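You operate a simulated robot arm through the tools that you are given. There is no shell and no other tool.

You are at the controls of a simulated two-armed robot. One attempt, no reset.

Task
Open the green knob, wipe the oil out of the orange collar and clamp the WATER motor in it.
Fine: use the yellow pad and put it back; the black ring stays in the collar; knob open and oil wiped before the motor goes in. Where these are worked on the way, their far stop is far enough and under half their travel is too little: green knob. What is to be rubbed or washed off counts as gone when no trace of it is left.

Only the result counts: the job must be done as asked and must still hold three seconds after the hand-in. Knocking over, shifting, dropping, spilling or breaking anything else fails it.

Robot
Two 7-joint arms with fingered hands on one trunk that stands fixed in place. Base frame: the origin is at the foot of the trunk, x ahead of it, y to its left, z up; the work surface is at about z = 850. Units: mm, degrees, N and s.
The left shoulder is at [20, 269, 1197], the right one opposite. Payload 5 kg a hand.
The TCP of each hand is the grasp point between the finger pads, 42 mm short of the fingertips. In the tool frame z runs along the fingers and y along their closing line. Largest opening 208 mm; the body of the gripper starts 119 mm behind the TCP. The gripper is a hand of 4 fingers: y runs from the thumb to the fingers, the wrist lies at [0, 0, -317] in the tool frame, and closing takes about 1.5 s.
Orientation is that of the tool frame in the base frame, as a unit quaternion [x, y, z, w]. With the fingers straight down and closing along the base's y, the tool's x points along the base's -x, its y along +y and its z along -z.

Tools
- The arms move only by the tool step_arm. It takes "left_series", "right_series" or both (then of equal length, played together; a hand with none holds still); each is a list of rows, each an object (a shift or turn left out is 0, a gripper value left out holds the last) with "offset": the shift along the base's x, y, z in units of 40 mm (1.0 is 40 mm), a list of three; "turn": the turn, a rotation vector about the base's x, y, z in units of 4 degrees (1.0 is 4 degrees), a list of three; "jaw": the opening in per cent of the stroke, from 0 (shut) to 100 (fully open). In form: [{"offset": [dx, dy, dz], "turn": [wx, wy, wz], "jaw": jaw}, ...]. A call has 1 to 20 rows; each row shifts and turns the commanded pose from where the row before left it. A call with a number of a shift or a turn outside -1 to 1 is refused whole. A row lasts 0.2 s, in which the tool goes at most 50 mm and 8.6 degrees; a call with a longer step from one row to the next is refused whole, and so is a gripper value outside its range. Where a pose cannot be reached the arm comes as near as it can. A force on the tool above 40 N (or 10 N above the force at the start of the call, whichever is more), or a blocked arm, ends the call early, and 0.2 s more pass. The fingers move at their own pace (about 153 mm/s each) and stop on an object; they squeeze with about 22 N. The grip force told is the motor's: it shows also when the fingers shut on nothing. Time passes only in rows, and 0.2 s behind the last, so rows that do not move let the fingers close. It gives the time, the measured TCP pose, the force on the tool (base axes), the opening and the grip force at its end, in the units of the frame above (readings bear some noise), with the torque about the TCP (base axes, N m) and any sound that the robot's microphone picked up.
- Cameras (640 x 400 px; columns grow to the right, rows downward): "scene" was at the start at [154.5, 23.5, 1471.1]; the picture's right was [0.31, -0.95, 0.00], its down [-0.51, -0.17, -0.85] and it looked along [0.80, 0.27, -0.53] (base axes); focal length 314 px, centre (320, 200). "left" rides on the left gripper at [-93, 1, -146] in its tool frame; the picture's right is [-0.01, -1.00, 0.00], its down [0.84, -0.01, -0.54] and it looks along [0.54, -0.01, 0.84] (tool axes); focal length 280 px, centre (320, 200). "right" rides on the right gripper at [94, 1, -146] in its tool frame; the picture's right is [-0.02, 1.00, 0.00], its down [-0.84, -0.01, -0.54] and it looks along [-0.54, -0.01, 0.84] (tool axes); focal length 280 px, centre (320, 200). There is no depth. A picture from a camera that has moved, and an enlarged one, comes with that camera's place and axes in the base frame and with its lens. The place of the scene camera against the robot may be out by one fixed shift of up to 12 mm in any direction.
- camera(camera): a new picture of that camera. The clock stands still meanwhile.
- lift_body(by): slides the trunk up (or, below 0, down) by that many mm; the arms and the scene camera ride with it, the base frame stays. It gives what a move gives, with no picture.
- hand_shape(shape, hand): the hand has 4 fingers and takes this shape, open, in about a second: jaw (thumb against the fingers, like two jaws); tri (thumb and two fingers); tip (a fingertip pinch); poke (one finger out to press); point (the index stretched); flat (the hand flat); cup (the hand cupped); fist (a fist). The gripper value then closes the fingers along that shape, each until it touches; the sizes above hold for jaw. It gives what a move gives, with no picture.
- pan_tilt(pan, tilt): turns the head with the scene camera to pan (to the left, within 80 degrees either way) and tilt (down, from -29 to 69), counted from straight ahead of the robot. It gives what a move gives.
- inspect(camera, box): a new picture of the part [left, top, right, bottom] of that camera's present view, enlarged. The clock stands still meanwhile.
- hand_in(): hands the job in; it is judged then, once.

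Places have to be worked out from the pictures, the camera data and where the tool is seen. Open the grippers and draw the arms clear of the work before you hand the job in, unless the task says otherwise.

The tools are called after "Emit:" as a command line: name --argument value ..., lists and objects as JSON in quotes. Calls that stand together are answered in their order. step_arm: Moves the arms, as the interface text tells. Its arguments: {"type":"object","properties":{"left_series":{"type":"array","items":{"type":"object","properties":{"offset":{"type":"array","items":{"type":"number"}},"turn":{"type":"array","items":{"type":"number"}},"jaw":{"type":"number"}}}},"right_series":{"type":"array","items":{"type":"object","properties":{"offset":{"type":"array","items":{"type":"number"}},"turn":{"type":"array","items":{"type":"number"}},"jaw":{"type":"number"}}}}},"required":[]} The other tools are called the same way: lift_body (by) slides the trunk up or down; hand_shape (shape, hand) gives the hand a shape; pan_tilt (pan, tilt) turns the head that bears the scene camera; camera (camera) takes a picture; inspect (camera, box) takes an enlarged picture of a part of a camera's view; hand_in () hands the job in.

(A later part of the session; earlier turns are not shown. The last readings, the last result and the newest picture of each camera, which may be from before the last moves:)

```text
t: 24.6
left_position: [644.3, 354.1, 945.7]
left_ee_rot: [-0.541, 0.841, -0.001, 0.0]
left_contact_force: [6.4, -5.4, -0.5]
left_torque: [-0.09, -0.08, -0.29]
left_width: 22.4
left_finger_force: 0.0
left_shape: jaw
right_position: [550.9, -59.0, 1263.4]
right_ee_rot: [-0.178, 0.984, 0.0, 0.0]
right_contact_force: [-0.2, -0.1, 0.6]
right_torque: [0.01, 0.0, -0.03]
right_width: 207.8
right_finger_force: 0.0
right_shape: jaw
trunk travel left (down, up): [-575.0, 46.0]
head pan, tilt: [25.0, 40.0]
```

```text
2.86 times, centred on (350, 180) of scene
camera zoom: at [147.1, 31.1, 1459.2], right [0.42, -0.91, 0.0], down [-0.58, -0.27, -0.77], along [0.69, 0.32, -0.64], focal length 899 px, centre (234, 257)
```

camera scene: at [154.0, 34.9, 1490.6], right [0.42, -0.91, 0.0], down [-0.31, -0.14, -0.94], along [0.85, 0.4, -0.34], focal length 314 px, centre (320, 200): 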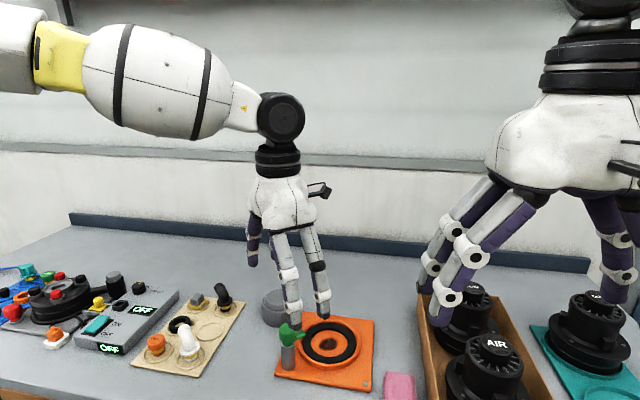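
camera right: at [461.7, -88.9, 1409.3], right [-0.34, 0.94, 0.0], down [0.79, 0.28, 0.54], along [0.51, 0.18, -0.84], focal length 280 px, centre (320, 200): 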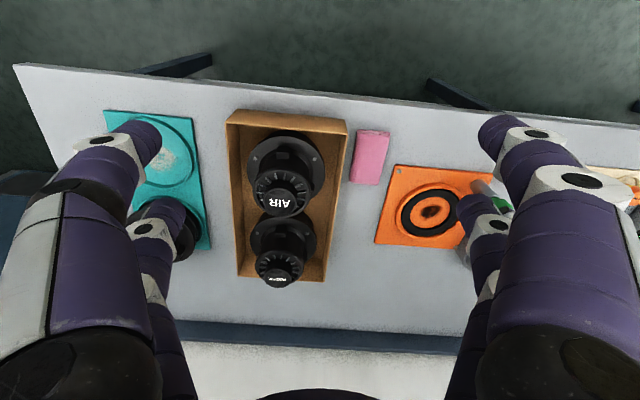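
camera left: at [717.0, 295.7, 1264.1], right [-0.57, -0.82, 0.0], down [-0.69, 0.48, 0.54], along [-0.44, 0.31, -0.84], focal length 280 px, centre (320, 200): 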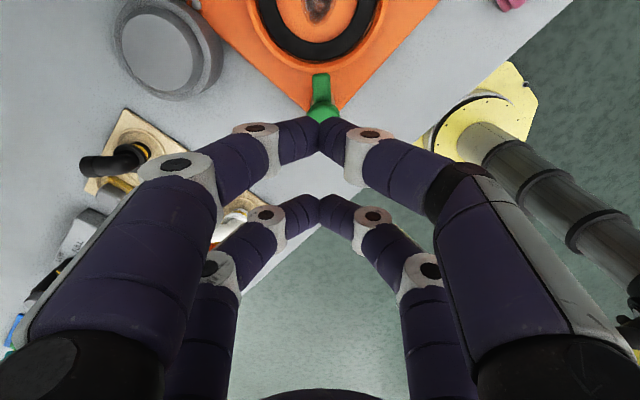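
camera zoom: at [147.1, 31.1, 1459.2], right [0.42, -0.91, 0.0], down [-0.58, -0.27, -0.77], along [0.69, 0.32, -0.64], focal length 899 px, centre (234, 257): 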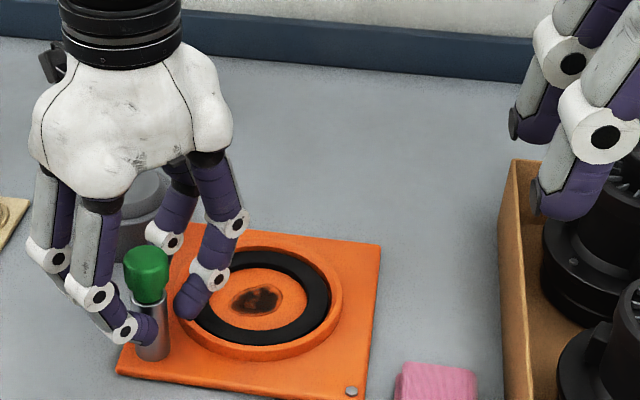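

The lever is now near 40°, having turned about 70°, with some resistance felt. I push a little further to see whether it is the stop.

Emit:
step_arm --left_series '[{"offset": [-0.016, 0.007, 0], "turn": [0, 0, 1]}, {"offset": [-0.016, 0.006, 0], "turn": [0, 0, 1]}, {"offset": [-0.016, 0.005, 0], "turn": [0, 0, 1]}, {}]'

Emit:
inspect --camera "left" --box '[200, 0, 440, 240]'

```text
t: 25.6
left_position: [643.3, 354.1, 945.6]
left_ee_rot: [-0.625, 0.78, 0.0, -0.001]
left_contact_force: [9.6, 1.1, -2.2]
left_torque: [-0.04, -0.06, -0.08]
left_width: 22.5
left_finger_force: 0.1
left_shape: jaw
right_position: [552.8, -59.2, 1263.2]
right_ee_rot: [-0.178, 0.984, 0.0, -0.001]
right_contact_force: [0.2, 0.2, 0.0]
right_torque: [0.02, -0.03, 0.02]
right_width: 207.8
right_finger_force: 0.1
right_shape: jaw
trunk travel left (down, up): [-575.0, 46.0]
head pan, tilt: [25.0, 40.0]
```

```text
1.67 times, centred on (320, 120) of left
camera zoom: at [662.1, 444.6, 1091.9], right [0.98, -0.2, 0.0], down [-0.17, -0.83, 0.54], along [-0.11, -0.53, -0.84], focal length 467 px, centre (320, 333)
```

zoom: 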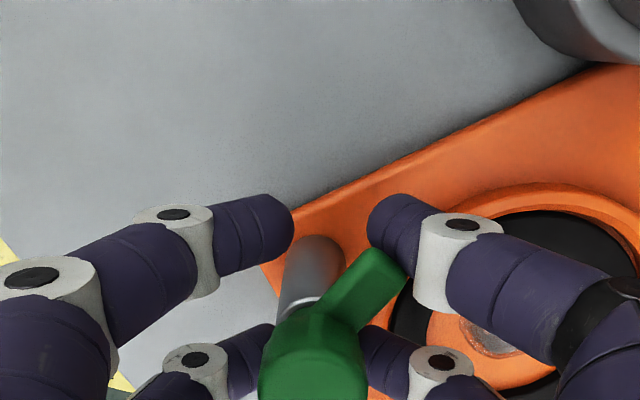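

The lever seems to lag at about 40°, either at its stop or slipping. I turn the hand back to line up with the lever and grip it firmly to test the stop.

Emit:
step_arm --left_series '[{"offset": [0.015, -0.008, 0], "turn": [0, 0, -1]}, {"offset": [0.015, -0.008, 0], "turn": [0, 0, -1]}, {"offset": [0.015, -0.008, 0], "turn": [0, 0, -1]}, {"offset": [0.015, -0.008, 0], "turn": [0, 0, -1]}, {"offset": [0.015, -0.008, 0], "turn": [0, 0, -1]}, {"offset": [0.015, -0.008, 0], "turn": [0, 0, -1]}, {"offset": [0.015, -0.008, 0], "turn": [0, 0, -1]}, {"offset": [0.015, -0.008, 0], "turn": [0, 0, -1]}, {}]'

Emit:
inspect --camera "left" --box '[200, 0, 440, 240]'

```text
t: 27.6
left_position: [645.2, 350.5, 945.5]
left_ee_rot: [-0.385, 0.923, 0.0, -0.001]
left_contact_force: [7.4, 0.1, -3.4]
left_torque: [0.03, 0.05, 0.08]
left_width: 22.0
left_finger_force: 0.1
left_shape: jaw
right_position: [551.2, -59.5, 1263.1]
right_ee_rot: [-0.178, 0.984, 0.0, 0.0]
right_contact_force: [0.2, 0.0, -0.5]
right_torque: [0.02, -0.02, 0.02]
right_width: 207.7
right_finger_force: 0.1
right_shape: jaw
trunk travel left (down, up): [-575.0, 46.0]
head pan, tilt: [25.0, 40.0]
```

```text
1.67 times, centred on (320, 120) of left
camera zoom: at [712.6, 417.7, 1091.8], right [0.72, -0.69, 0.0], down [-0.58, -0.61, 0.54], along [-0.37, -0.39, -0.84], focal length 467 px, centre (320, 333)
```

zoom: 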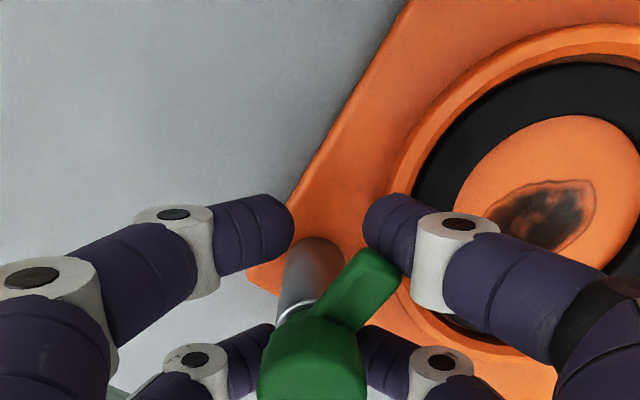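

The knob is apparently dragged by the fingers on its cap and the lever has slipped relative to the hand. I open the hand and look at the true lever angle.

Emit:
step_arm --left_series '[{"jaw": 45}, {"jaw": 45}, {"jaw": 45}, {}]'

Emit:
inspect --camera "left" --box '[200, 0, 440, 240]'

Emit:
camera --camera "scene"

```text
t: 28.6
left_position: [646.5, 351.5, 944.7]
left_ee_rot: [-0.386, 0.923, 0.0, 0.0]
left_contact_force: [-0.9, 0.3, -0.7]
left_torque: [0.01, -0.03, 0.0]
left_width: 93.0
left_finger_force: 0.2
left_shape: jaw
right_position: [551.4, -59.6, 1262.0]
right_ee_rot: [-0.178, 0.984, 0.001, 0.0]
right_contact_force: [-0.5, 0.0, -1.1]
right_torque: [0.01, -0.03, 0.0]
right_width: 208.1
right_finger_force: 0.1
right_shape: jaw
trunk travel left (down, up): [-575.0, 46.0]
head pan, tilt: [25.0, 40.0]
```

```text
1.67 times, centred on (320, 120) of left
camera zoom: at [712.0, 417.8, 1092.3], right [0.72, -0.69, 0.0], down [-0.58, -0.61, 0.54], along [-0.37, -0.39, -0.84], focal length 467 px, centre (320, 333)
```

zoom: 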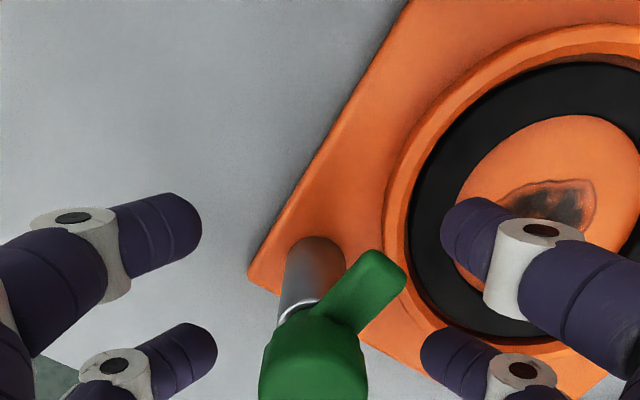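

```text
taken
camera scene: at [146.6, 31.4, 1459.2], right [0.42, -0.91, 0.0], down [-0.58, -0.27, -0.77], along [0.69, 0.32, -0.64], focal length 314 px, centre (320, 200)
```

scene: 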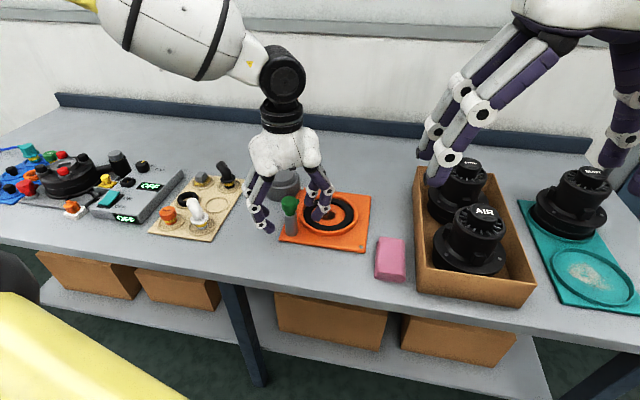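

The lever really stands at about 7°. I realign the hand with the lever, shift outward by 20 mm from the axis so one pair holds the lever end and the other grips across the cap, and close.

Emit:
step_arm --left_series '[{"offset": [0.0345, -0.0085, 0.038], "turn": [0, 0, -0.95]}, {"offset": [0.0345, -0.0085, 0.038], "turn": [0, 0, -0.95]}, {"offset": [0.0345, -0.0085, 0.038], "turn": [0, 0, -0.95]}, {"offset": [0.0345, -0.0085, 0.038], "turn": [0, 0, -0.95]}, {"offset": [0.0345, -0.0085, 0.038], "turn": [0, 0, -0.95]}, {"offset": [0.0345, -0.0085, 0.038], "turn": [0, 0, -0.95]}, {"offset": [0.0345, -0.0085, 0.038], "turn": [0, 0, -0.95]}, {"offset": [0.0345, -0.0085, 0.038], "turn": [0, 0, -0.95]}, {"offset": [0.0345, -0.0085, 0.038], "turn": [0, 0, -0.95]}, {"offset": [0.0345, -0.0085, 0.038], "turn": [0, 0, -0.95]}, {}, {"jaw": 0}, {"jaw": 0}, {"jaw": 0}, {"jaw": 0}, {"jaw": 0}]'

Emit:
inspect --camera "left" --box '[200, 0, 440, 240]'

```text
t: 32.0
left_position: [660.5, 350.6, 960.0]
left_ee_rot: [-0.064, 0.998, 0.0, 0.0]
left_contact_force: [4.2, 0.0, -5.8]
left_torque: [-0.05, 0.0, 0.07]
left_width: 10.9
left_finger_force: 21.8
left_shape: jaw
right_position: [551.3, -60.1, 1262.9]
right_ee_rot: [-0.177, 0.984, 0.0, 0.0]
right_contact_force: [0.4, -0.1, 0.9]
right_torque: [-0.03, 0.01, 0.01]
right_width: 207.8
right_finger_force: 0.0
right_shape: jaw
trunk travel left (down, up): [-575.0, 46.0]
head pan, tilt: [25.0, 40.0]
```

```text
1.67 times, centred on (320, 120) of left
camera zoom: at [754.7, 361.0, 1106.6], right [0.14, -0.99, 0.0], down [-0.83, -0.12, 0.54], along [-0.53, -0.08, -0.84], focal length 467 px, centre (320, 333)
```

zoom: 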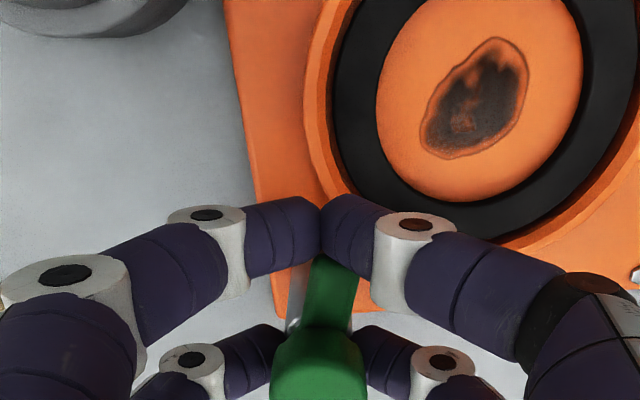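

The grip is good. I turn counter-clockwise along an arc around the knob axis, checking forces.

Emit:
step_arm --left_series '[{"offset": [-0.0057, 0.0344, 0], "turn": [0, 0, 1]}, {"offset": [-0.0081, 0.034, 0], "turn": [0, 0, 1]}, {"offset": [-0.0104, 0.0333, 0], "turn": [0, 0, 1]}, {"offset": [-0.0127, 0.0325, 0], "turn": [0, 0, 1]}, {"offset": [-0.015, 0.0315, 0], "turn": [0, 0, 1]}, {"offset": [-0.0171, 0.0304, 0], "turn": [0, 0, 1]}, {"offset": [-0.0192, 0.0291, 0], "turn": [0, 0, 1]}, {"offset": [-0.0212, 0.0277, 0], "turn": [0, 0, 1]}, {}]'

Emit:
inspect --camera "left" --box '[200, 0, 440, 240]'

```text
t: 34.0
left_position: [656.0, 359.0, 960.0]
left_ee_rot: [-0.337, 0.941, 0.0, 0.001]
left_contact_force: [6.0, 3.9, 4.6]
left_torque: [-0.11, 0.13, -0.5]
left_width: 10.3
left_finger_force: 22.4
left_shape: jaw
right_position: [551.1, -60.4, 1264.0]
right_ee_rot: [-0.178, 0.984, 0.0, 0.0]
right_contact_force: [-0.4, 0.0, 0.2]
right_torque: [0.01, -0.02, -0.03]
right_width: 208.1
right_finger_force: 0.1
right_shape: jaw
trunk travel left (down, up): [-575.0, 46.0]
head pan, tilt: [25.0, 40.0]
```

```text
1.67 times, centred on (320, 120) of left
camera zoom: at [728.6, 419.1, 1107.6], right [0.65, -0.76, 0.0], down [-0.64, -0.54, 0.54], along [-0.41, -0.35, -0.84], focal length 467 px, centre (320, 333)
```

zoom: 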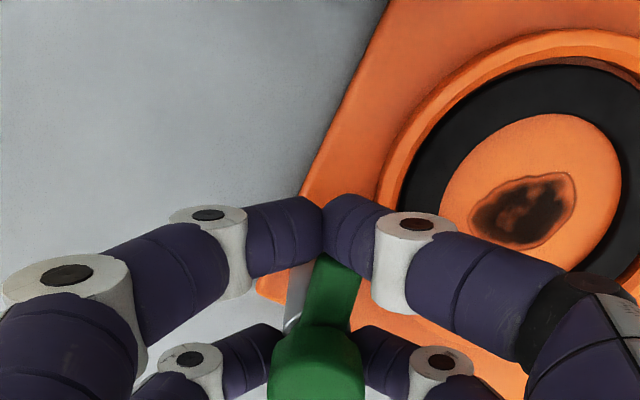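

The knob follows firmly now, lever at about 38°. I continue the arc.

Emit:
step_arm --left_series '[{"offset": [-0.0231, 0.0262, 0], "turn": [0, 0, 1]}, {"offset": [-0.0248, 0.0245, 0], "turn": [0, 0, 1]}, {"offset": [-0.0265, 0.0227, 0], "turn": [0, 0, 1]}, {"offset": [-0.028, 0.0208, 0], "turn": [0, 0, 1]}, {"offset": [-0.0294, 0.0188, 0], "turn": [0, 0, 1]}, {"offset": [-0.0306, 0.0168, 0], "turn": [0, 0, 1]}, {"offset": [-0.0317, 0.0146, 0], "turn": [0, 0, 1]}, {"offset": [-0.0326, 0.0124, 0], "turn": [0, 0, 1]}, {}]'

Emit:
inspect --camera "left" --box '[200, 0, 440, 240]'

```text
t: 36.0
left_position: [648.1, 363.5, 961.0]
left_ee_rot: [-0.583, 0.812, -0.001, 0.0]
left_contact_force: [11.3, -15.4, 6.5]
left_torque: [-0.61, -0.3, -1.36]
left_width: 9.9
left_finger_force: 22.4
left_shape: jaw
right_position: [551.5, -61.0, 1262.6]
right_ee_rot: [-0.178, 0.984, 0.001, 0.0]
right_contact_force: [0.1, 0.7, -0.5]
right_torque: [0.0, 0.02, -0.04]
right_width: 207.9
right_finger_force: 0.1
right_shape: jaw
trunk travel left (down, up): [-575.0, 46.0]
head pan, tilt: [25.0, 40.0]
```

```text
1.67 times, centred on (320, 120) of left
camera zoom: at [677.2, 451.5, 1108.0], right [0.95, -0.31, 0.0], down [-0.26, -0.8, 0.54], along [-0.16, -0.51, -0.84], focal length 467 px, centre (320, 333)
```

zoom: 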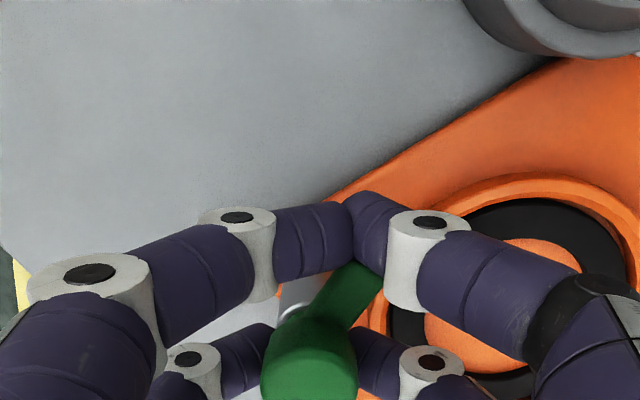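

Torque has risen to 1.4 N·m and the lever stays behind the hand: that's the far stop at about 46°, roughly 78° of travel. I open the hand, lift off, and look.

Emit:
step_arm --left_series '[{"jaw": 45}, {"jaw": 45}, {"jaw": 45}, {}, {"offset": [0, 0, 0.8]}, {"offset": [0, 0, 0.8]}, {"offset": [0, 0, 0.8]}, {"offset": [0, 0, 0.8], "jaw": 100}, {}]'

Emit:
inspect --camera "left" --box '[200, 0, 440, 240]'

Emit:
inspect --camera "scene" --box '[250, 150, 400, 260]'

```text
t: 38.0
left_position: [646.8, 366.2, 1086.3]
left_ee_rot: [-0.583, 0.812, 0.001, 0.0]
left_contact_force: [-0.4, 0.2, -0.3]
left_torque: [0.0, 0.03, 0.0]
left_width: 207.9
left_finger_force: 0.0
left_shape: jaw
right_position: [551.5, -60.1, 1263.0]
right_ee_rot: [-0.177, 0.984, 0.0, 0.001]
right_contact_force: [0.5, -0.1, -1.4]
right_torque: [-0.04, 0.05, 0.01]
right_width: 207.9
right_finger_force: 0.0
right_shape: jaw
trunk travel left (down, up): [-575.0, 46.0]
head pan, tilt: [25.0, 40.0]
```

```text
1.67 times, centred on (320, 120) of left
camera zoom: at [676.0, 453.9, 1232.7], right [0.95, -0.31, 0.0], down [-0.26, -0.8, 0.54], along [-0.16, -0.51, -0.84], focal length 467 px, centre (320, 333)
```

zoom: 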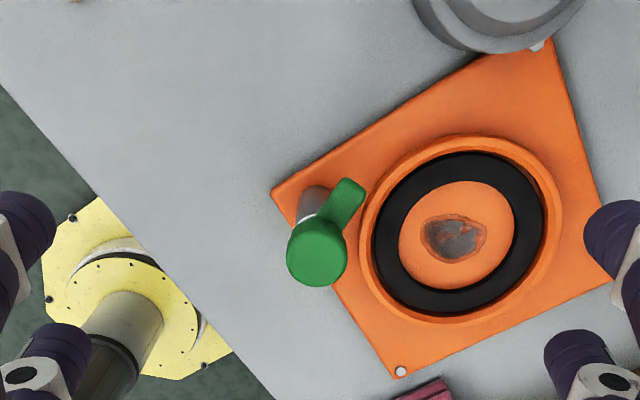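

```text
3.64 times, centred on (325, 205) of scene
camera zoom: at [147.0, 31.6, 1459.1], right [0.42, -0.91, 0.0], down [-0.58, -0.27, -0.77], along [0.69, 0.32, -0.64], focal length 1144 px, centre (302, 182)
```

zoom: 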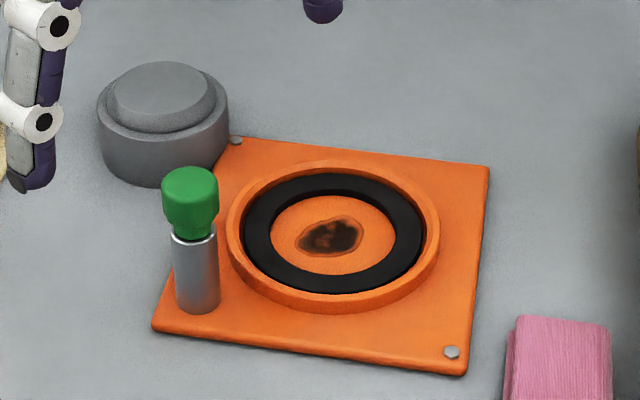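

The knob is open with the lever clear of the collar (about 109 mm from its centre). Next I bring the left hand back to a neutral orientation over the beige tray to see the pad.

Emit:
step_arm --left_series '[{"offset": [0.05, 0.6, 0.2], "turn": [0, 0, -1]}, {"offset": [0.05, 0.6, 0.2], "turn": [0, 0, -1]}, {"offset": [0.05, 0.6, 0.2], "turn": [0, 0, -1]}, {"offset": [0.05, 0.6, 0.2], "turn": [0, 0, -1]}, {"offset": [0.05, 0.6, 0.2], "turn": [0, 0, -1]}, {"offset": [0.05, 0.6, 0.2], "turn": [0, 0, -1]}, {"offset": [0.05, 0.6, 0], "turn": [0, 0, -1]}, {"offset": [0.05, 0.6, 0], "turn": [0, 0, -1]}, {"offset": [0.05, 0.6, 0], "turn": [0, 0, -1]}, {"offset": [0.05, 0.6, 0], "turn": [0, 0, -1]}, {"offset": [0.05, 0.6, 0], "turn": [0, 0, -1]}, {"offset": [0.05, 0.6, 0], "turn": [0, 0, -1]}, {"offset": [0.05, 0.6, 0], "turn": [0, 0, -1]}, {}]'

Emit:
camera --camera "left"

Emit:
pan_tilt --pan 45 --tilt 35

Emit:
camera --camera "scene"

```text
t: 41.0
left_position: [671.4, 678.8, 1136.2]
left_ee_rot: [-0.168, 0.986, -0.001, 0.0]
left_contact_force: [0.1, 0.4, 0.5]
left_torque: [0.07, 0.02, 0.01]
left_width: 207.9
left_finger_force: 0.0
left_shape: jaw
right_position: [550.8, -59.2, 1262.9]
right_ee_rot: [-0.178, 0.984, 0.0, 0.0]
right_contact_force: [-0.7, 0.0, 0.9]
right_torque: [0.02, 0.01, -0.01]
right_width: 207.5
right_finger_force: 0.1
right_shape: jaw
trunk travel left (down, up): [-575.0, 46.0]
head pan, tilt: [25.0, 40.0]
```

```text
taken
camera left: at [760.6, 708.7, 1283.3], right [0.34, -0.94, 0.0], down [-0.79, -0.29, 0.54], along [-0.5, -0.19, -0.84], focal length 280 px, centre (320, 200)
```

left: 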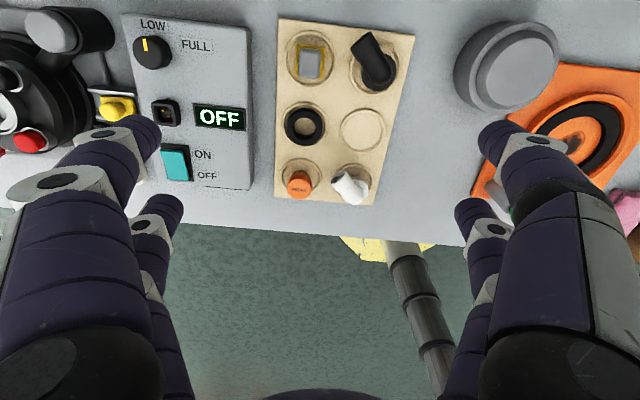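

```text
t: 41.8
left_position: [670.9, 677.2, 1136.0]
left_ee_rot: [-0.169, 0.986, 0.0, 0.0]
left_contact_force: [-0.4, 0.1, 0.4]
left_torque: [0.02, 0.01, -0.01]
left_width: 207.9
left_finger_force: 0.1
left_shape: jaw
right_position: [551.5, -59.0, 1263.5]
right_ee_rot: [-0.178, 0.984, 0.0, 0.0]
right_contact_force: [-0.4, 0.5, -0.6]
right_torque: [0.0, -0.01, 0.01]
right_width: 208.0
right_finger_force: 0.1
right_shape: jaw
trunk travel left (down, up): [-575.0, 46.0]
head pan, tilt: [45.0, 35.0]
```

```text
taken
camera scene: at [131.9, 57.6, 1466.8], right [0.71, -0.71, 0.0], down [-0.41, -0.41, -0.82], along [0.58, 0.58, -0.57], focal length 314 px, centre (320, 200)
```

scene: 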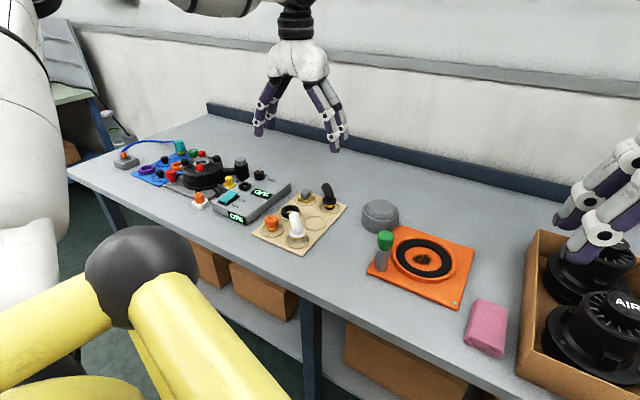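

The left camera shows the tray from above. I zoom onto the pad there.

Emit:
inspect --camera "left" --box '[265, 10, 425, 150]'

Emit:
inspect --camera "scene" --box '[245, 170, 355, 260]'

```text
2.86 times, centred on (345, 80) of left
camera zoom: at [760.4, 708.9, 1282.9], right [0.35, -0.94, 0.0], down [-0.79, -0.29, 0.54], along [-0.5, -0.19, -0.84], focal length 801 px, centre (249, 543)
```

zoom: 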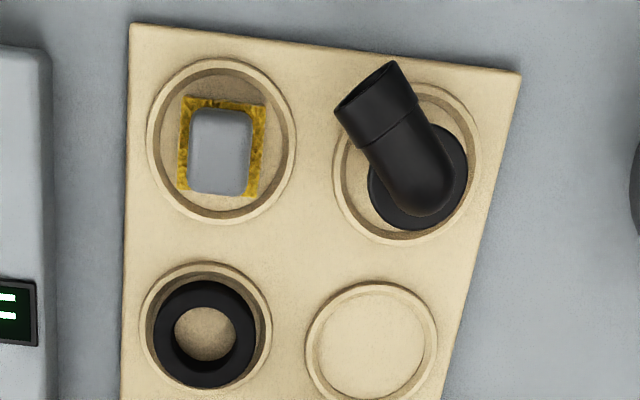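

```text
4.44 times, centred on (300, 215) of scene
camera zoom: at [131.9, 57.6, 1466.8], right [0.71, -0.71, 0.0], down [-0.41, -0.41, -0.82], along [0.58, 0.58, -0.57], focal length 1398 px, centre (409, 133)
```

zoom: 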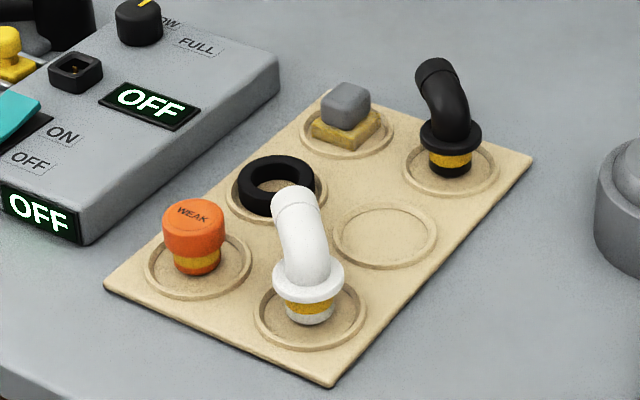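

The handle is about 25 mm square, top near z 890, at about (713, 704), with the tall black elbow close by. I try the fingertip-pinch shape in the air to see whether it suits this small handle better.

Emit:
hand_shape --hand "left" --shape "tip"

Emit:
camera --camera "left"

Emit:
inspect --camera "scene" --box '[230, 20, 370, 180]'

Emit:
step_arm --left_series '[{"jaw": 0}, {"jaw": 0}, {"jaw": 0}, {"jaw": 0}, {"jaw": 0}, {"jaw": 0}, {"jaw": 0}, {"jaw": 0}]'

Emit:
camera --camera "left"

Emit:
inspect --camera "scene" --box '[230, 20, 370, 180]'

```text
t: 42.7
left_position: [671.4, 678.5, 1136.4]
left_ee_rot: [-0.168, 0.986, 0.0, 0.0]
left_contact_force: [0.3, 0.1, 0.2]
left_torque: [-0.02, -0.02, -0.01]
left_width: 208.2
left_finger_force: 0.0
left_shape: tip
right_position: [550.9, -60.0, 1262.8]
right_ee_rot: [-0.178, 0.984, 0.0, 0.0]
right_contact_force: [0.9, -0.4, 0.3]
right_torque: [-0.01, 0.01, 0.0]
right_width: 207.8
right_finger_force: 0.1
right_shape: jaw
trunk travel left (down, up): [-575.0, 46.0]
head pan, tilt: [45.0, 35.0]
```

```text
taken
camera left: at [760.5, 709.0, 1282.8], right [0.35, -0.94, 0.0], down [-0.79, -0.29, 0.54], along [-0.51, -0.19, -0.84], focal length 280 px, centre (320, 200)
```

left: 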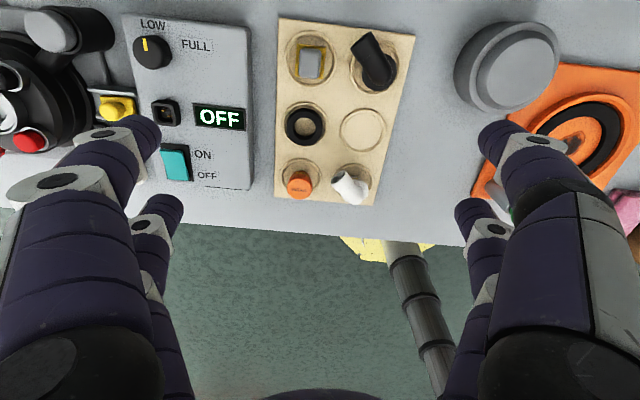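

```text
2.50 times, centred on (300, 100) of scene
camera zoom: at [131.9, 57.8, 1466.8], right [0.71, -0.71, 0.0], down [-0.41, -0.41, -0.82], along [0.58, 0.58, -0.57], focal length 786 px, centre (370, 450)
```

zoom: 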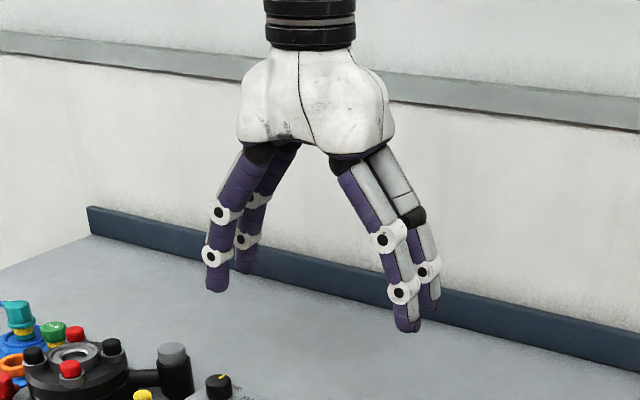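

```text
t: 44.5
left_position: [670.7, 678.1, 1134.9]
left_ee_rot: [-0.168, 0.986, 0.001, 0.0]
left_contact_force: [0.6, 0.1, -0.9]
left_torque: [0.0, -0.02, -0.01]
left_width: 0.3
left_finger_force: 21.7
left_shape: tip
right_position: [551.1, -60.3, 1263.6]
right_ee_rot: [-0.178, 0.984, 0.0, 0.0]
right_contact_force: [-0.5, -1.0, -0.6]
right_torque: [0.02, 0.03, 0.05]
right_width: 207.9
right_finger_force: 0.2
right_shape: jaw
trunk travel left (down, up): [-575.0, 46.0]
head pan, tilt: [45.0, 35.0]
```

```text
taken
camera left: at [760.4, 709.1, 1282.8], right [0.35, -0.94, 0.0], down [-0.79, -0.29, 0.54], along [-0.51, -0.19, -0.84], focal length 280 px, centre (320, 200)
```

left: 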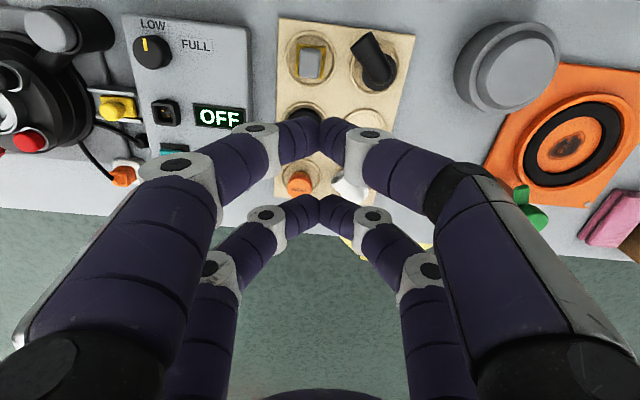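

```text
2.50 times, centred on (300, 100) of scene
camera zoom: at [131.9, 57.8, 1466.8], right [0.71, -0.71, 0.0], down [-0.41, -0.41, -0.82], along [0.58, 0.58, -0.57], focal length 786 px, centre (370, 450)
```

zoom: 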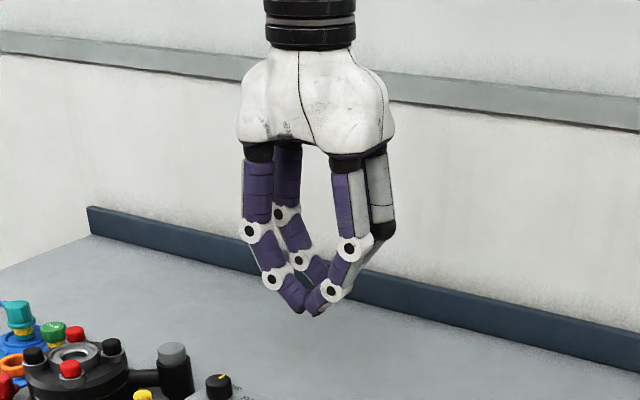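

The "tip" shape looks the same as jaw. I try "tri" once, to see if the thumb comes to the middle.

Emit:
hand_shape --hand "left" --shape "tri"

Emit:
step_arm --left_series '[{"jaw": 0}, {"jaw": 0}, {"jaw": 0}, {"jaw": 0}, {"jaw": 0}, {"jaw": 0}, {"jaw": 0}, {"jaw": 0}]'

Emit:
camera --camera "left"

Emit:
inspect --camera "scene" --box '[230, 20, 370, 180]'

```text
t: 45.4
left_position: [670.9, 676.7, 1135.2]
left_ee_rot: [-0.168, 0.986, -0.001, 0.0]
left_contact_force: [0.6, -0.1, 0.0]
left_torque: [0.0, -0.01, -0.01]
left_width: 207.9
left_finger_force: 0.0
left_shape: tri
right_position: [550.7, -59.3, 1263.2]
right_ee_rot: [-0.178, 0.984, 0.0, 0.0]
right_contact_force: [0.2, -0.1, 0.8]
right_torque: [-0.01, 0.04, 0.0]
right_width: 208.0
right_finger_force: 0.0
right_shape: jaw
trunk travel left (down, up): [-575.0, 46.0]
head pan, tilt: [45.0, 35.0]
```

```text
t: 47.2
left_position: [671.0, 678.2, 1136.0]
left_ee_rot: [-0.169, 0.986, 0.0, 0.001]
left_contact_force: [-0.4, -0.6, 0.1]
left_torque: [-0.04, 0.02, -0.02]
left_width: 0.3
left_finger_force: 21.7
left_shape: tri
right_position: [551.2, -59.5, 1263.2]
right_ee_rot: [-0.178, 0.984, 0.0, 0.0]
right_contact_force: [0.5, -0.6, 0.1]
right_torque: [-0.02, -0.03, 0.03]
right_width: 207.9
right_finger_force: 0.1
right_shape: jaw
trunk travel left (down, up): [-575.0, 46.0]
head pan, tilt: [45.0, 35.0]
```

```text
taken
camera left: at [760.4, 709.1, 1282.8], right [0.35, -0.94, 0.0], down [-0.79, -0.29, 0.54], along [-0.51, -0.19, -0.84], focal length 280 px, centre (320, 200)
```

left: 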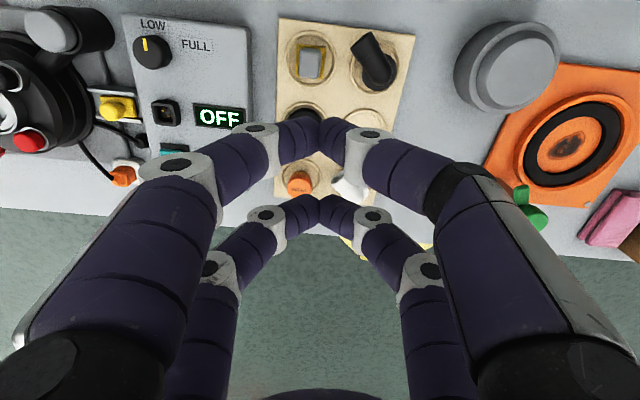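

```text
2.50 times, centred on (300, 100) of scene
camera zoom: at [131.9, 57.8, 1466.8], right [0.71, -0.71, 0.0], down [-0.41, -0.41, -0.82], along [0.58, 0.58, -0.57], focal length 786 px, centre (370, 450)
```

zoom: 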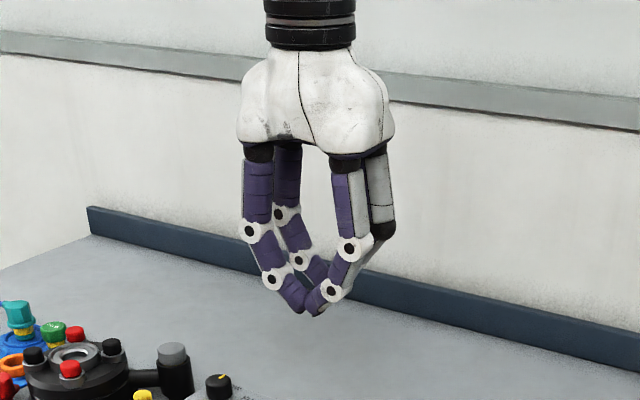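

All pinching shapes look alike, so I'll grip the handle with a single finger pair, closing along the tray's depth and tilted so the other pair stays higher. First I rotate the hand in place at height.

Emit:
hand_shape --hand "left" --shape "jaw"

Emit:
step_arm --left_series '[{"turn": [0, 0, 1], "jaw": 35}, {"turn": [0, 0, 1]}, {"turn": [0, 0, 1]}, {"turn": [0, 0, 1]}, {"turn": [0, 0, 1]}, {"turn": [0, 0, 1]}, {"turn": [0, 0, 1]}, {"turn": [0, 0, 1]}, {"turn": [0, 0, 1]}, {"turn": [0, 0, 1]}, {"turn": [0, 0, 1]}, {"turn": [0, 0, 1]}, {"turn": [0, 0, 1]}, {"turn": [0, 0, 1]}, {"turn": [0, 0, 1]}, {"turn": [0, 0, 1]}, {"turn": [0, 0, 1]}, {"turn": [0, 0, 1]}, {"turn": [0, 0, 1]}, {"turn": [0, 0, 1]}]'

Emit:
step_arm --left_series '[{"turn": [0, 0, 1], "offset": [0.13, 0.14, -0.3]}, {"turn": [0.96, 0.25, 0.3], "offset": [0.13, 0.14, -0.3]}, {"turn": [0.968, 0.25, 0], "offset": [0.13, 0.14, -0.3]}, {"turn": [0.968, 0.25, 0], "offset": [0.13, 0.14, -0.3]}, {"turn": [0.968, 0.25, 0], "offset": [0.13, 0.14, -0.3]}, {"turn": [0.968, 0.25, 0], "offset": [0.13, 0.14, -0.3]}, {"offset": [0.13, 0.14, -0.3]}, {}]'

Emit:
camera --camera "left"

Emit:
inspect --camera "scene" --box '[220, 80, 400, 270]'

```text
t: 48.1
left_position: [671.7, 677.6, 1135.3]
left_ee_rot: [-0.168, 0.986, 0.0, 0.0]
left_contact_force: [0.1, 0.8, 0.3]
left_torque: [-0.02, -0.01, 0.02]
left_width: 207.9
left_finger_force: 0.1
left_shape: jaw
right_position: [551.7, -60.8, 1264.0]
right_ee_rot: [-0.177, 0.984, 0.0, 0.001]
right_contact_force: [0.3, 0.1, 0.4]
right_torque: [-0.01, 0.05, 0.02]
right_width: 207.5
right_finger_force: 0.0
right_shape: jaw
trunk travel left (down, up): [-575.0, 46.0]
head pan, tilt: [45.0, 35.0]
```

```text
t: 52.3
left_position: [673.3, 677.4, 1136.3]
left_ee_rot: [0.763, -0.646, -0.001, 0.0]
left_contact_force: [0.1, 0.8, 0.4]
left_torque: [0.0, 0.02, -0.02]
left_width: 73.3
left_finger_force: 0.1
left_shape: jaw
right_position: [550.7, -58.5, 1263.2]
right_ee_rot: [-0.178, 0.984, 0.001, 0.0]
right_contact_force: [0.4, -0.3, 0.2]
right_torque: [0.04, -0.03, -0.03]
right_width: 207.8
right_finger_force: 0.0
right_shape: jaw
trunk travel left (down, up): [-575.0, 46.0]
head pan, tilt: [45.0, 35.0]
```

```text
t: 54.1
left_position: [709.3, 716.4, 1053.6]
left_ee_rot: [0.779, -0.602, -0.137, -0.107]
left_contact_force: [0.2, -0.7, 0.4]
left_torque: [0.04, 0.03, 0.04]
left_width: 73.4
left_finger_force: 0.0
left_shape: jaw
right_position: [550.5, -60.1, 1263.5]
right_ee_rot: [-0.178, 0.984, 0.001, 0.0]
right_contact_force: [-0.5, 0.0, 1.2]
right_torque: [0.05, 0.02, 0.0]
right_width: 207.7
right_finger_force: 0.1
right_shape: jaw
trunk travel left (down, up): [-575.0, 46.0]
head pan, tilt: [45.0, 35.0]
```

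```text
taken
camera left: at [700.2, 751.5, 1223.9], right [0.96, 0.26, 0.01], down [0.26, -0.94, 0.22], along [0.06, -0.21, -0.98], focal length 280 px, centre (320, 200)
```

left: 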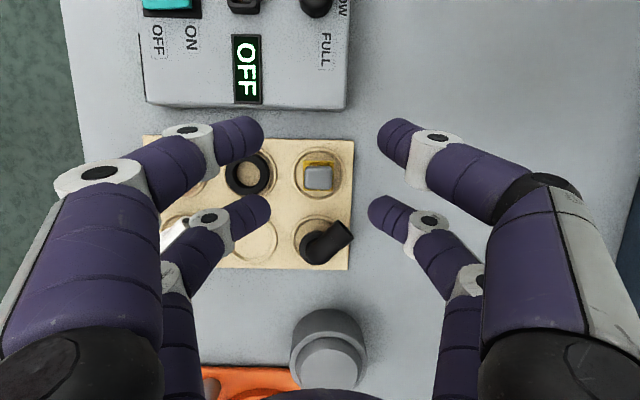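

```text
2.11 times, centred on (310, 175) of scene
camera zoom: at [131.7, 57.3, 1466.9], right [0.71, -0.71, 0.0], down [-0.41, -0.41, -0.82], along [0.58, 0.58, -0.57], focal length 662 px, centre (341, 253)
```

zoom: 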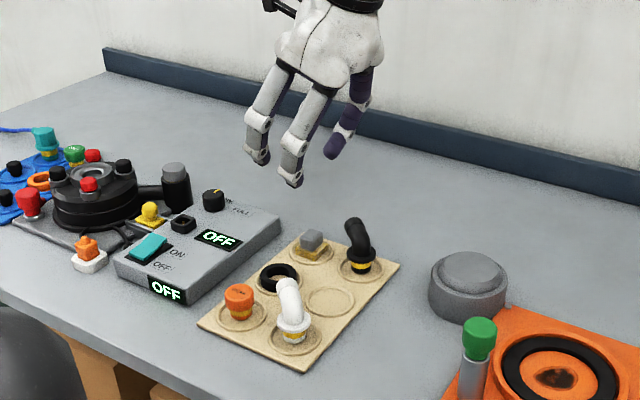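

The hand is tilted with the lower finger pair lined up on the gray handle. I descend most of the way and check.

Emit:
step_arm --left_series '[{"offset": [0.0, 0.03, -0.8]}, {"offset": [0.0, 0.03, -0.8]}, {"offset": [0, 0, -0.8]}, {}]'

Emit:
camera --camera "left"

Emit:
inspect --camera "scene" --box '[250, 130, 370, 250]'

```text
t: 55.1
left_position: [708.0, 720.3, 956.5]
left_ee_rot: [0.779, -0.603, -0.137, -0.107]
left_contact_force: [-1.5, 0.2, -0.1]
left_torque: [0.02, -0.06, -0.02]
left_width: 73.2
left_finger_force: 0.0
left_shape: jaw
right_position: [550.4, -59.6, 1263.4]
right_ee_rot: [-0.178, 0.984, 0.001, 0.001]
right_contact_force: [-0.5, 0.0, -0.3]
right_torque: [0.06, -0.09, -0.07]
right_width: 208.1
right_finger_force: 0.0
right_shape: jaw
trunk travel left (down, up): [-575.0, 46.0]
head pan, tilt: [45.0, 35.0]
```

```text
taken
camera left: at [698.2, 755.7, 1126.6], right [0.96, 0.26, 0.01], down [0.26, -0.94, 0.22], along [0.06, -0.21, -0.98], focal length 280 px, centre (320, 200)
```

left: 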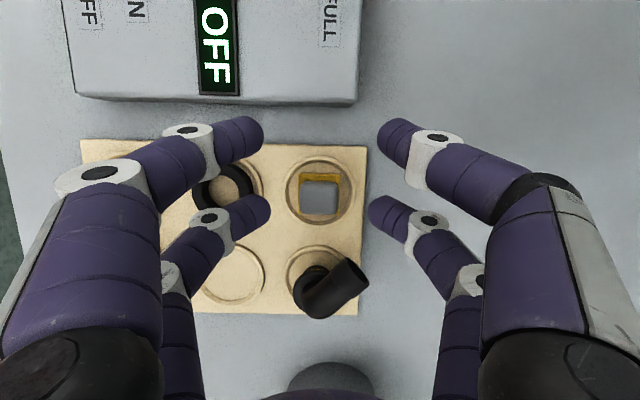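

```text
3.33 times, centred on (310, 190) of scene
camera zoom: at [131.2, 57.3, 1467.0], right [0.71, -0.71, 0.0], down [-0.41, -0.41, -0.82], along [0.58, 0.58, -0.57], focal length 1048 px, centre (353, 233)
```

zoom: 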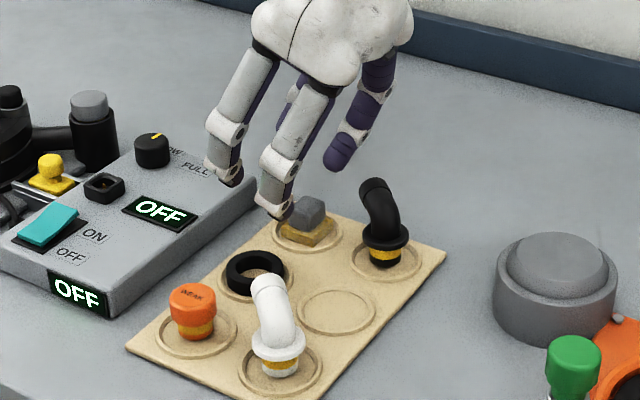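

The handle is at about (714, 705) with its top near z 887. I descend the last 36 mm and close gently on it.

Emit:
step_arm --left_series '[{"offset": [0.06, -0.01, -0.45]}, {"offset": [0.0, 0, -0.44]}, {}, {"jaw": 0}, {"jaw": 0}, {"jaw": 0}, {"jaw": 0}, {"jaw": 0}]'

Emit:
camera --camera "left"

Emit:
inspect --camera "scene" --box '[250, 130, 370, 250]'

```text
t: 56.9
left_position: [711.1, 719.1, 918.8]
left_ee_rot: [0.779, -0.603, -0.137, -0.106]
left_contact_force: [0.7, -0.4, 0.1]
left_torque: [0.0, 0.0, 0.04]
left_width: 1.4
left_finger_force: 22.1
left_shape: jaw
right_position: [552.4, -58.5, 1262.3]
right_ee_rot: [-0.178, 0.984, 0.0, 0.0]
right_contact_force: [0.4, 0.8, 0.6]
right_torque: [-0.01, 0.0, 0.01]
right_width: 207.9
right_finger_force: 0.1
right_shape: jaw
trunk travel left (down, up): [-575.0, 46.0]
head pan, tilt: [45.0, 35.0]
```

```text
taken
camera left: at [701.0, 754.2, 1089.6], right [0.96, 0.26, 0.0], down [0.26, -0.94, 0.22], along [0.06, -0.21, -0.98], focal length 280 px, centre (320, 200)
```

left: 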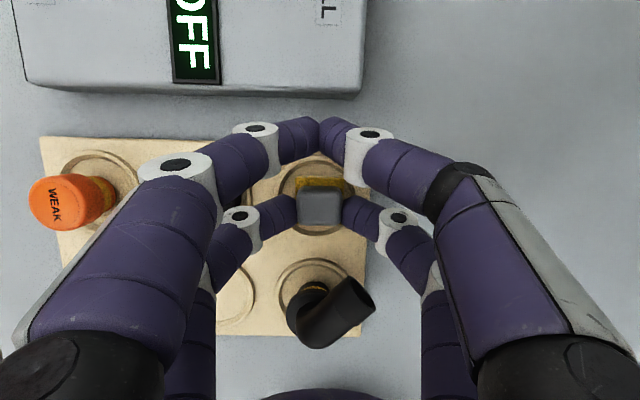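

```text
3.33 times, centred on (310, 190) of scene
camera zoom: at [132.0, 57.8, 1466.7], right [0.71, -0.71, 0.0], down [-0.41, -0.41, -0.82], along [0.58, 0.58, -0.57], focal length 1048 px, centre (353, 233)
```

zoom: 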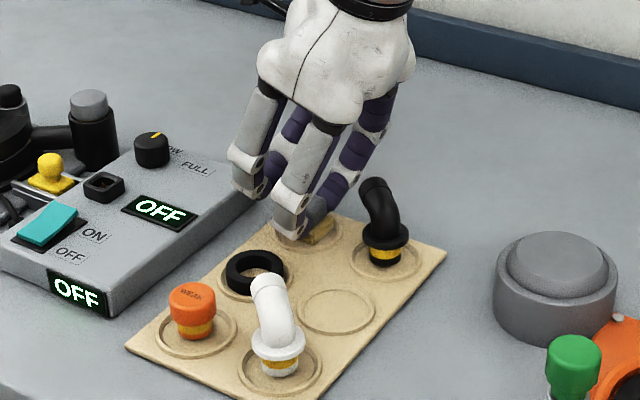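

The handle is held by the lower pair. I lift straight up and check it comes along.

Emit:
step_arm --left_series '[{"offset": [0, 0, 0.4]}, {"offset": [0, 0, 0.8]}, {"offset": [0, 0, 0.8]}, {"offset": [0, 0, 0.8]}, {}]'

Emit:
camera --camera "left"

Emit:
inspect --camera "scene" --box '[250, 100, 370, 250]'

```text
t: 58.1
left_position: [711.2, 717.3, 1028.7]
left_ee_rot: [0.779, -0.602, -0.138, -0.106]
left_contact_force: [0.3, 0.1, -0.9]
left_torque: [-0.01, 0.02, -0.01]
left_width: 1.1
left_finger_force: 22.2
left_shape: jaw
right_position: [551.3, -58.6, 1263.4]
right_ee_rot: [-0.177, 0.984, 0.0, 0.001]
right_contact_force: [-0.1, 0.0, 0.3]
right_torque: [-0.04, 0.1, -0.01]
right_width: 207.7
right_finger_force: 0.2
right_shape: jaw
trunk travel left (down, up): [-575.0, 46.0]
head pan, tilt: [45.0, 35.0]
```

```text
taken
camera left: at [702.5, 751.8, 1199.1], right [0.96, 0.27, 0.0], down [0.26, -0.94, 0.22], along [0.06, -0.21, -0.98], focal length 280 px, centre (320, 200)
```

left: 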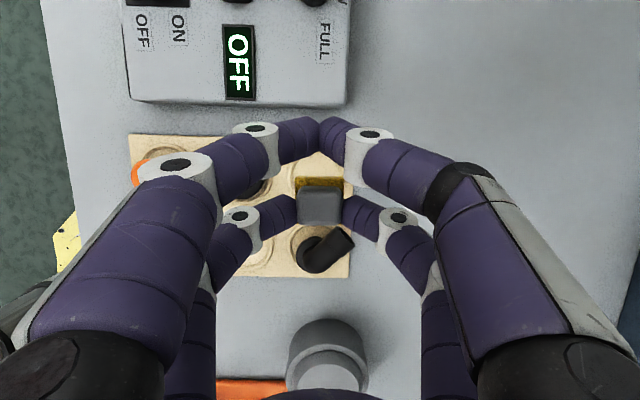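

```text
2.67 times, centred on (310, 175) of scene
camera zoom: at [132.7, 58.2, 1466.5], right [0.71, -0.71, 0.0], down [-0.41, -0.41, -0.82], along [0.58, 0.58, -0.57], focal length 839 px, centre (347, 267)
```

zoom: 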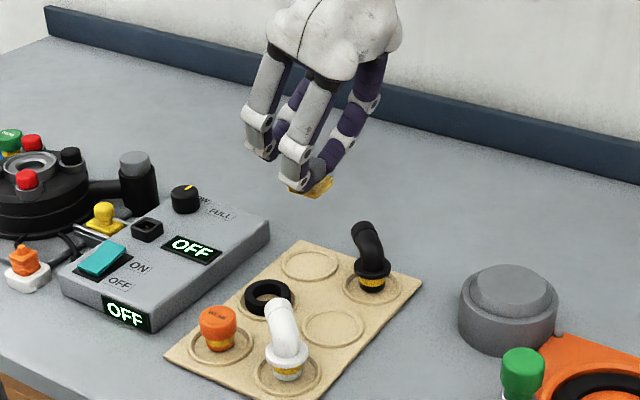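

The pad is held flat. I carry it across to above the collar.

Emit:
step_arm --left_series '[{"offset": [0.058, -0.871, 0]}, {"offset": [0.058, -0.871, 0]}, {"offset": [0.058, -0.871, 0]}, {"offset": [0.058, -0.871, 0]}, {"offset": [0.058, -0.871, 0]}, {"offset": [0.058, -0.871, 0]}, {"offset": [0.058, -0.871, 0]}, {"offset": [0.058, -0.871, 0]}, {"offset": [0.058, -0.871, 0]}, {"offset": [0.058, -0.871, 0]}, {"offset": [0.058, -0.871, 0]}, {"offset": [0.058, -0.871, 0]}, {}]'

Emit:
camera --camera "left"

Emit:
pan_tilt --pan 20 --tilt 40

Emit:
inspect --camera "scene" --box '[230, 90, 400, 270]'

Emit:
camera --camera "right"

```text
t: 60.9
left_position: [703.7, 343.7, 1035.8]
left_ee_rot: [0.779, -0.603, -0.135, -0.106]
left_contact_force: [0.0, 0.2, 0.7]
left_torque: [-0.07, -0.04, 0.05]
left_width: 1.4
left_finger_force: 22.0
left_shape: jaw
left hand out of reach, approached as far as the arm can: row 11, 12
right_position: [551.0, -58.9, 1263.6]
right_ee_rot: [-0.178, 0.984, 0.0, 0.001]
right_contact_force: [-0.4, 0.5, -0.1]
right_torque: [0.0, -0.02, -0.01]
right_width: 208.1
right_finger_force: 0.0
right_shape: jaw
trunk travel left (down, up): [-575.0, 46.0]
head pan, tilt: [45.0, 35.0]
```

```text
taken
camera left: at [692.7, 379.6, 1206.5], right [0.96, 0.26, 0.01], down [0.26, -0.94, 0.22], along [0.07, -0.21, -0.98], focal length 280 px, centre (320, 200)
```

left: 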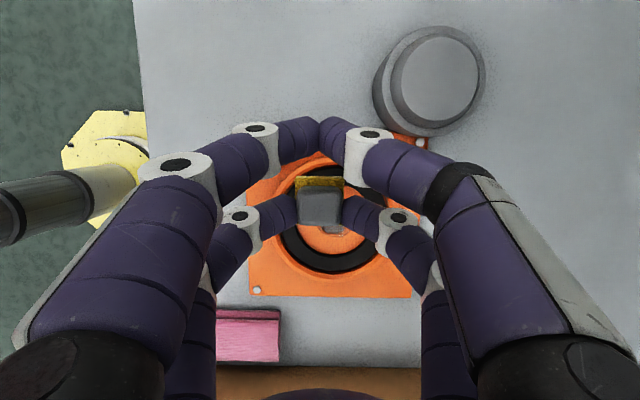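

```text
t: 61.8
left_position: [702.6, 344.2, 1036.3]
left_ee_rot: [0.779, -0.603, -0.136, -0.106]
left_contact_force: [0.1, -0.7, 0.5]
left_torque: [0.06, 0.03, 0.0]
left_width: 1.3
left_finger_force: 21.3
left_shape: jaw
right_position: [552.9, -59.0, 1262.9]
right_ee_rot: [-0.179, 0.984, 0.0, 0.002]
right_contact_force: [0.0, 0.2, -0.5]
right_torque: [-0.01, -0.01, 0.0]
right_width: 208.1
right_finger_force: 0.1
right_shape: jaw
trunk travel left (down, up): [-575.0, 46.0]
head pan, tilt: [20.0, 40.0]
```

```text
2.22 times, centred on (315, 180) of scene
camera zoom: at [149.6, 24.6, 1459.2], right [0.34, -0.94, 0.0], down [-0.6, -0.22, -0.77], along [0.72, 0.26, -0.64], focal length 699 px, centre (331, 244)
```

zoom: 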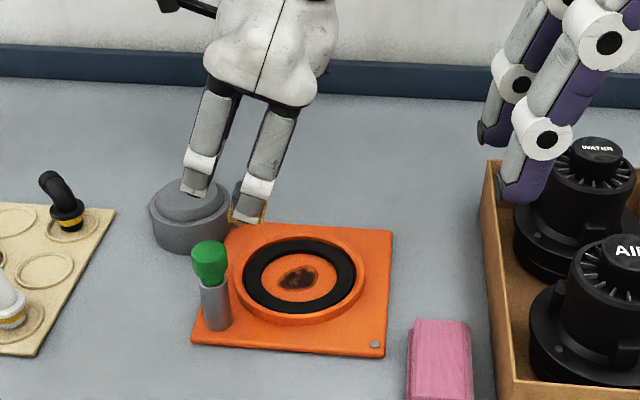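

```text
taken
camera right: at [462.1, -89.2, 1409.0], right [-0.34, 0.94, 0.0], down [0.79, 0.28, 0.54], along [0.51, 0.18, -0.84], focal length 280 px, centre (320, 200)
```

right: 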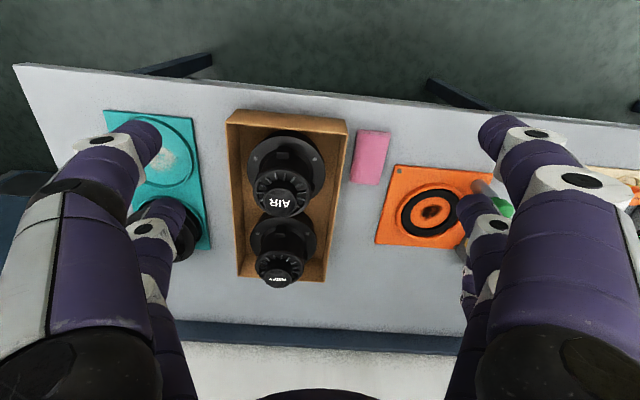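

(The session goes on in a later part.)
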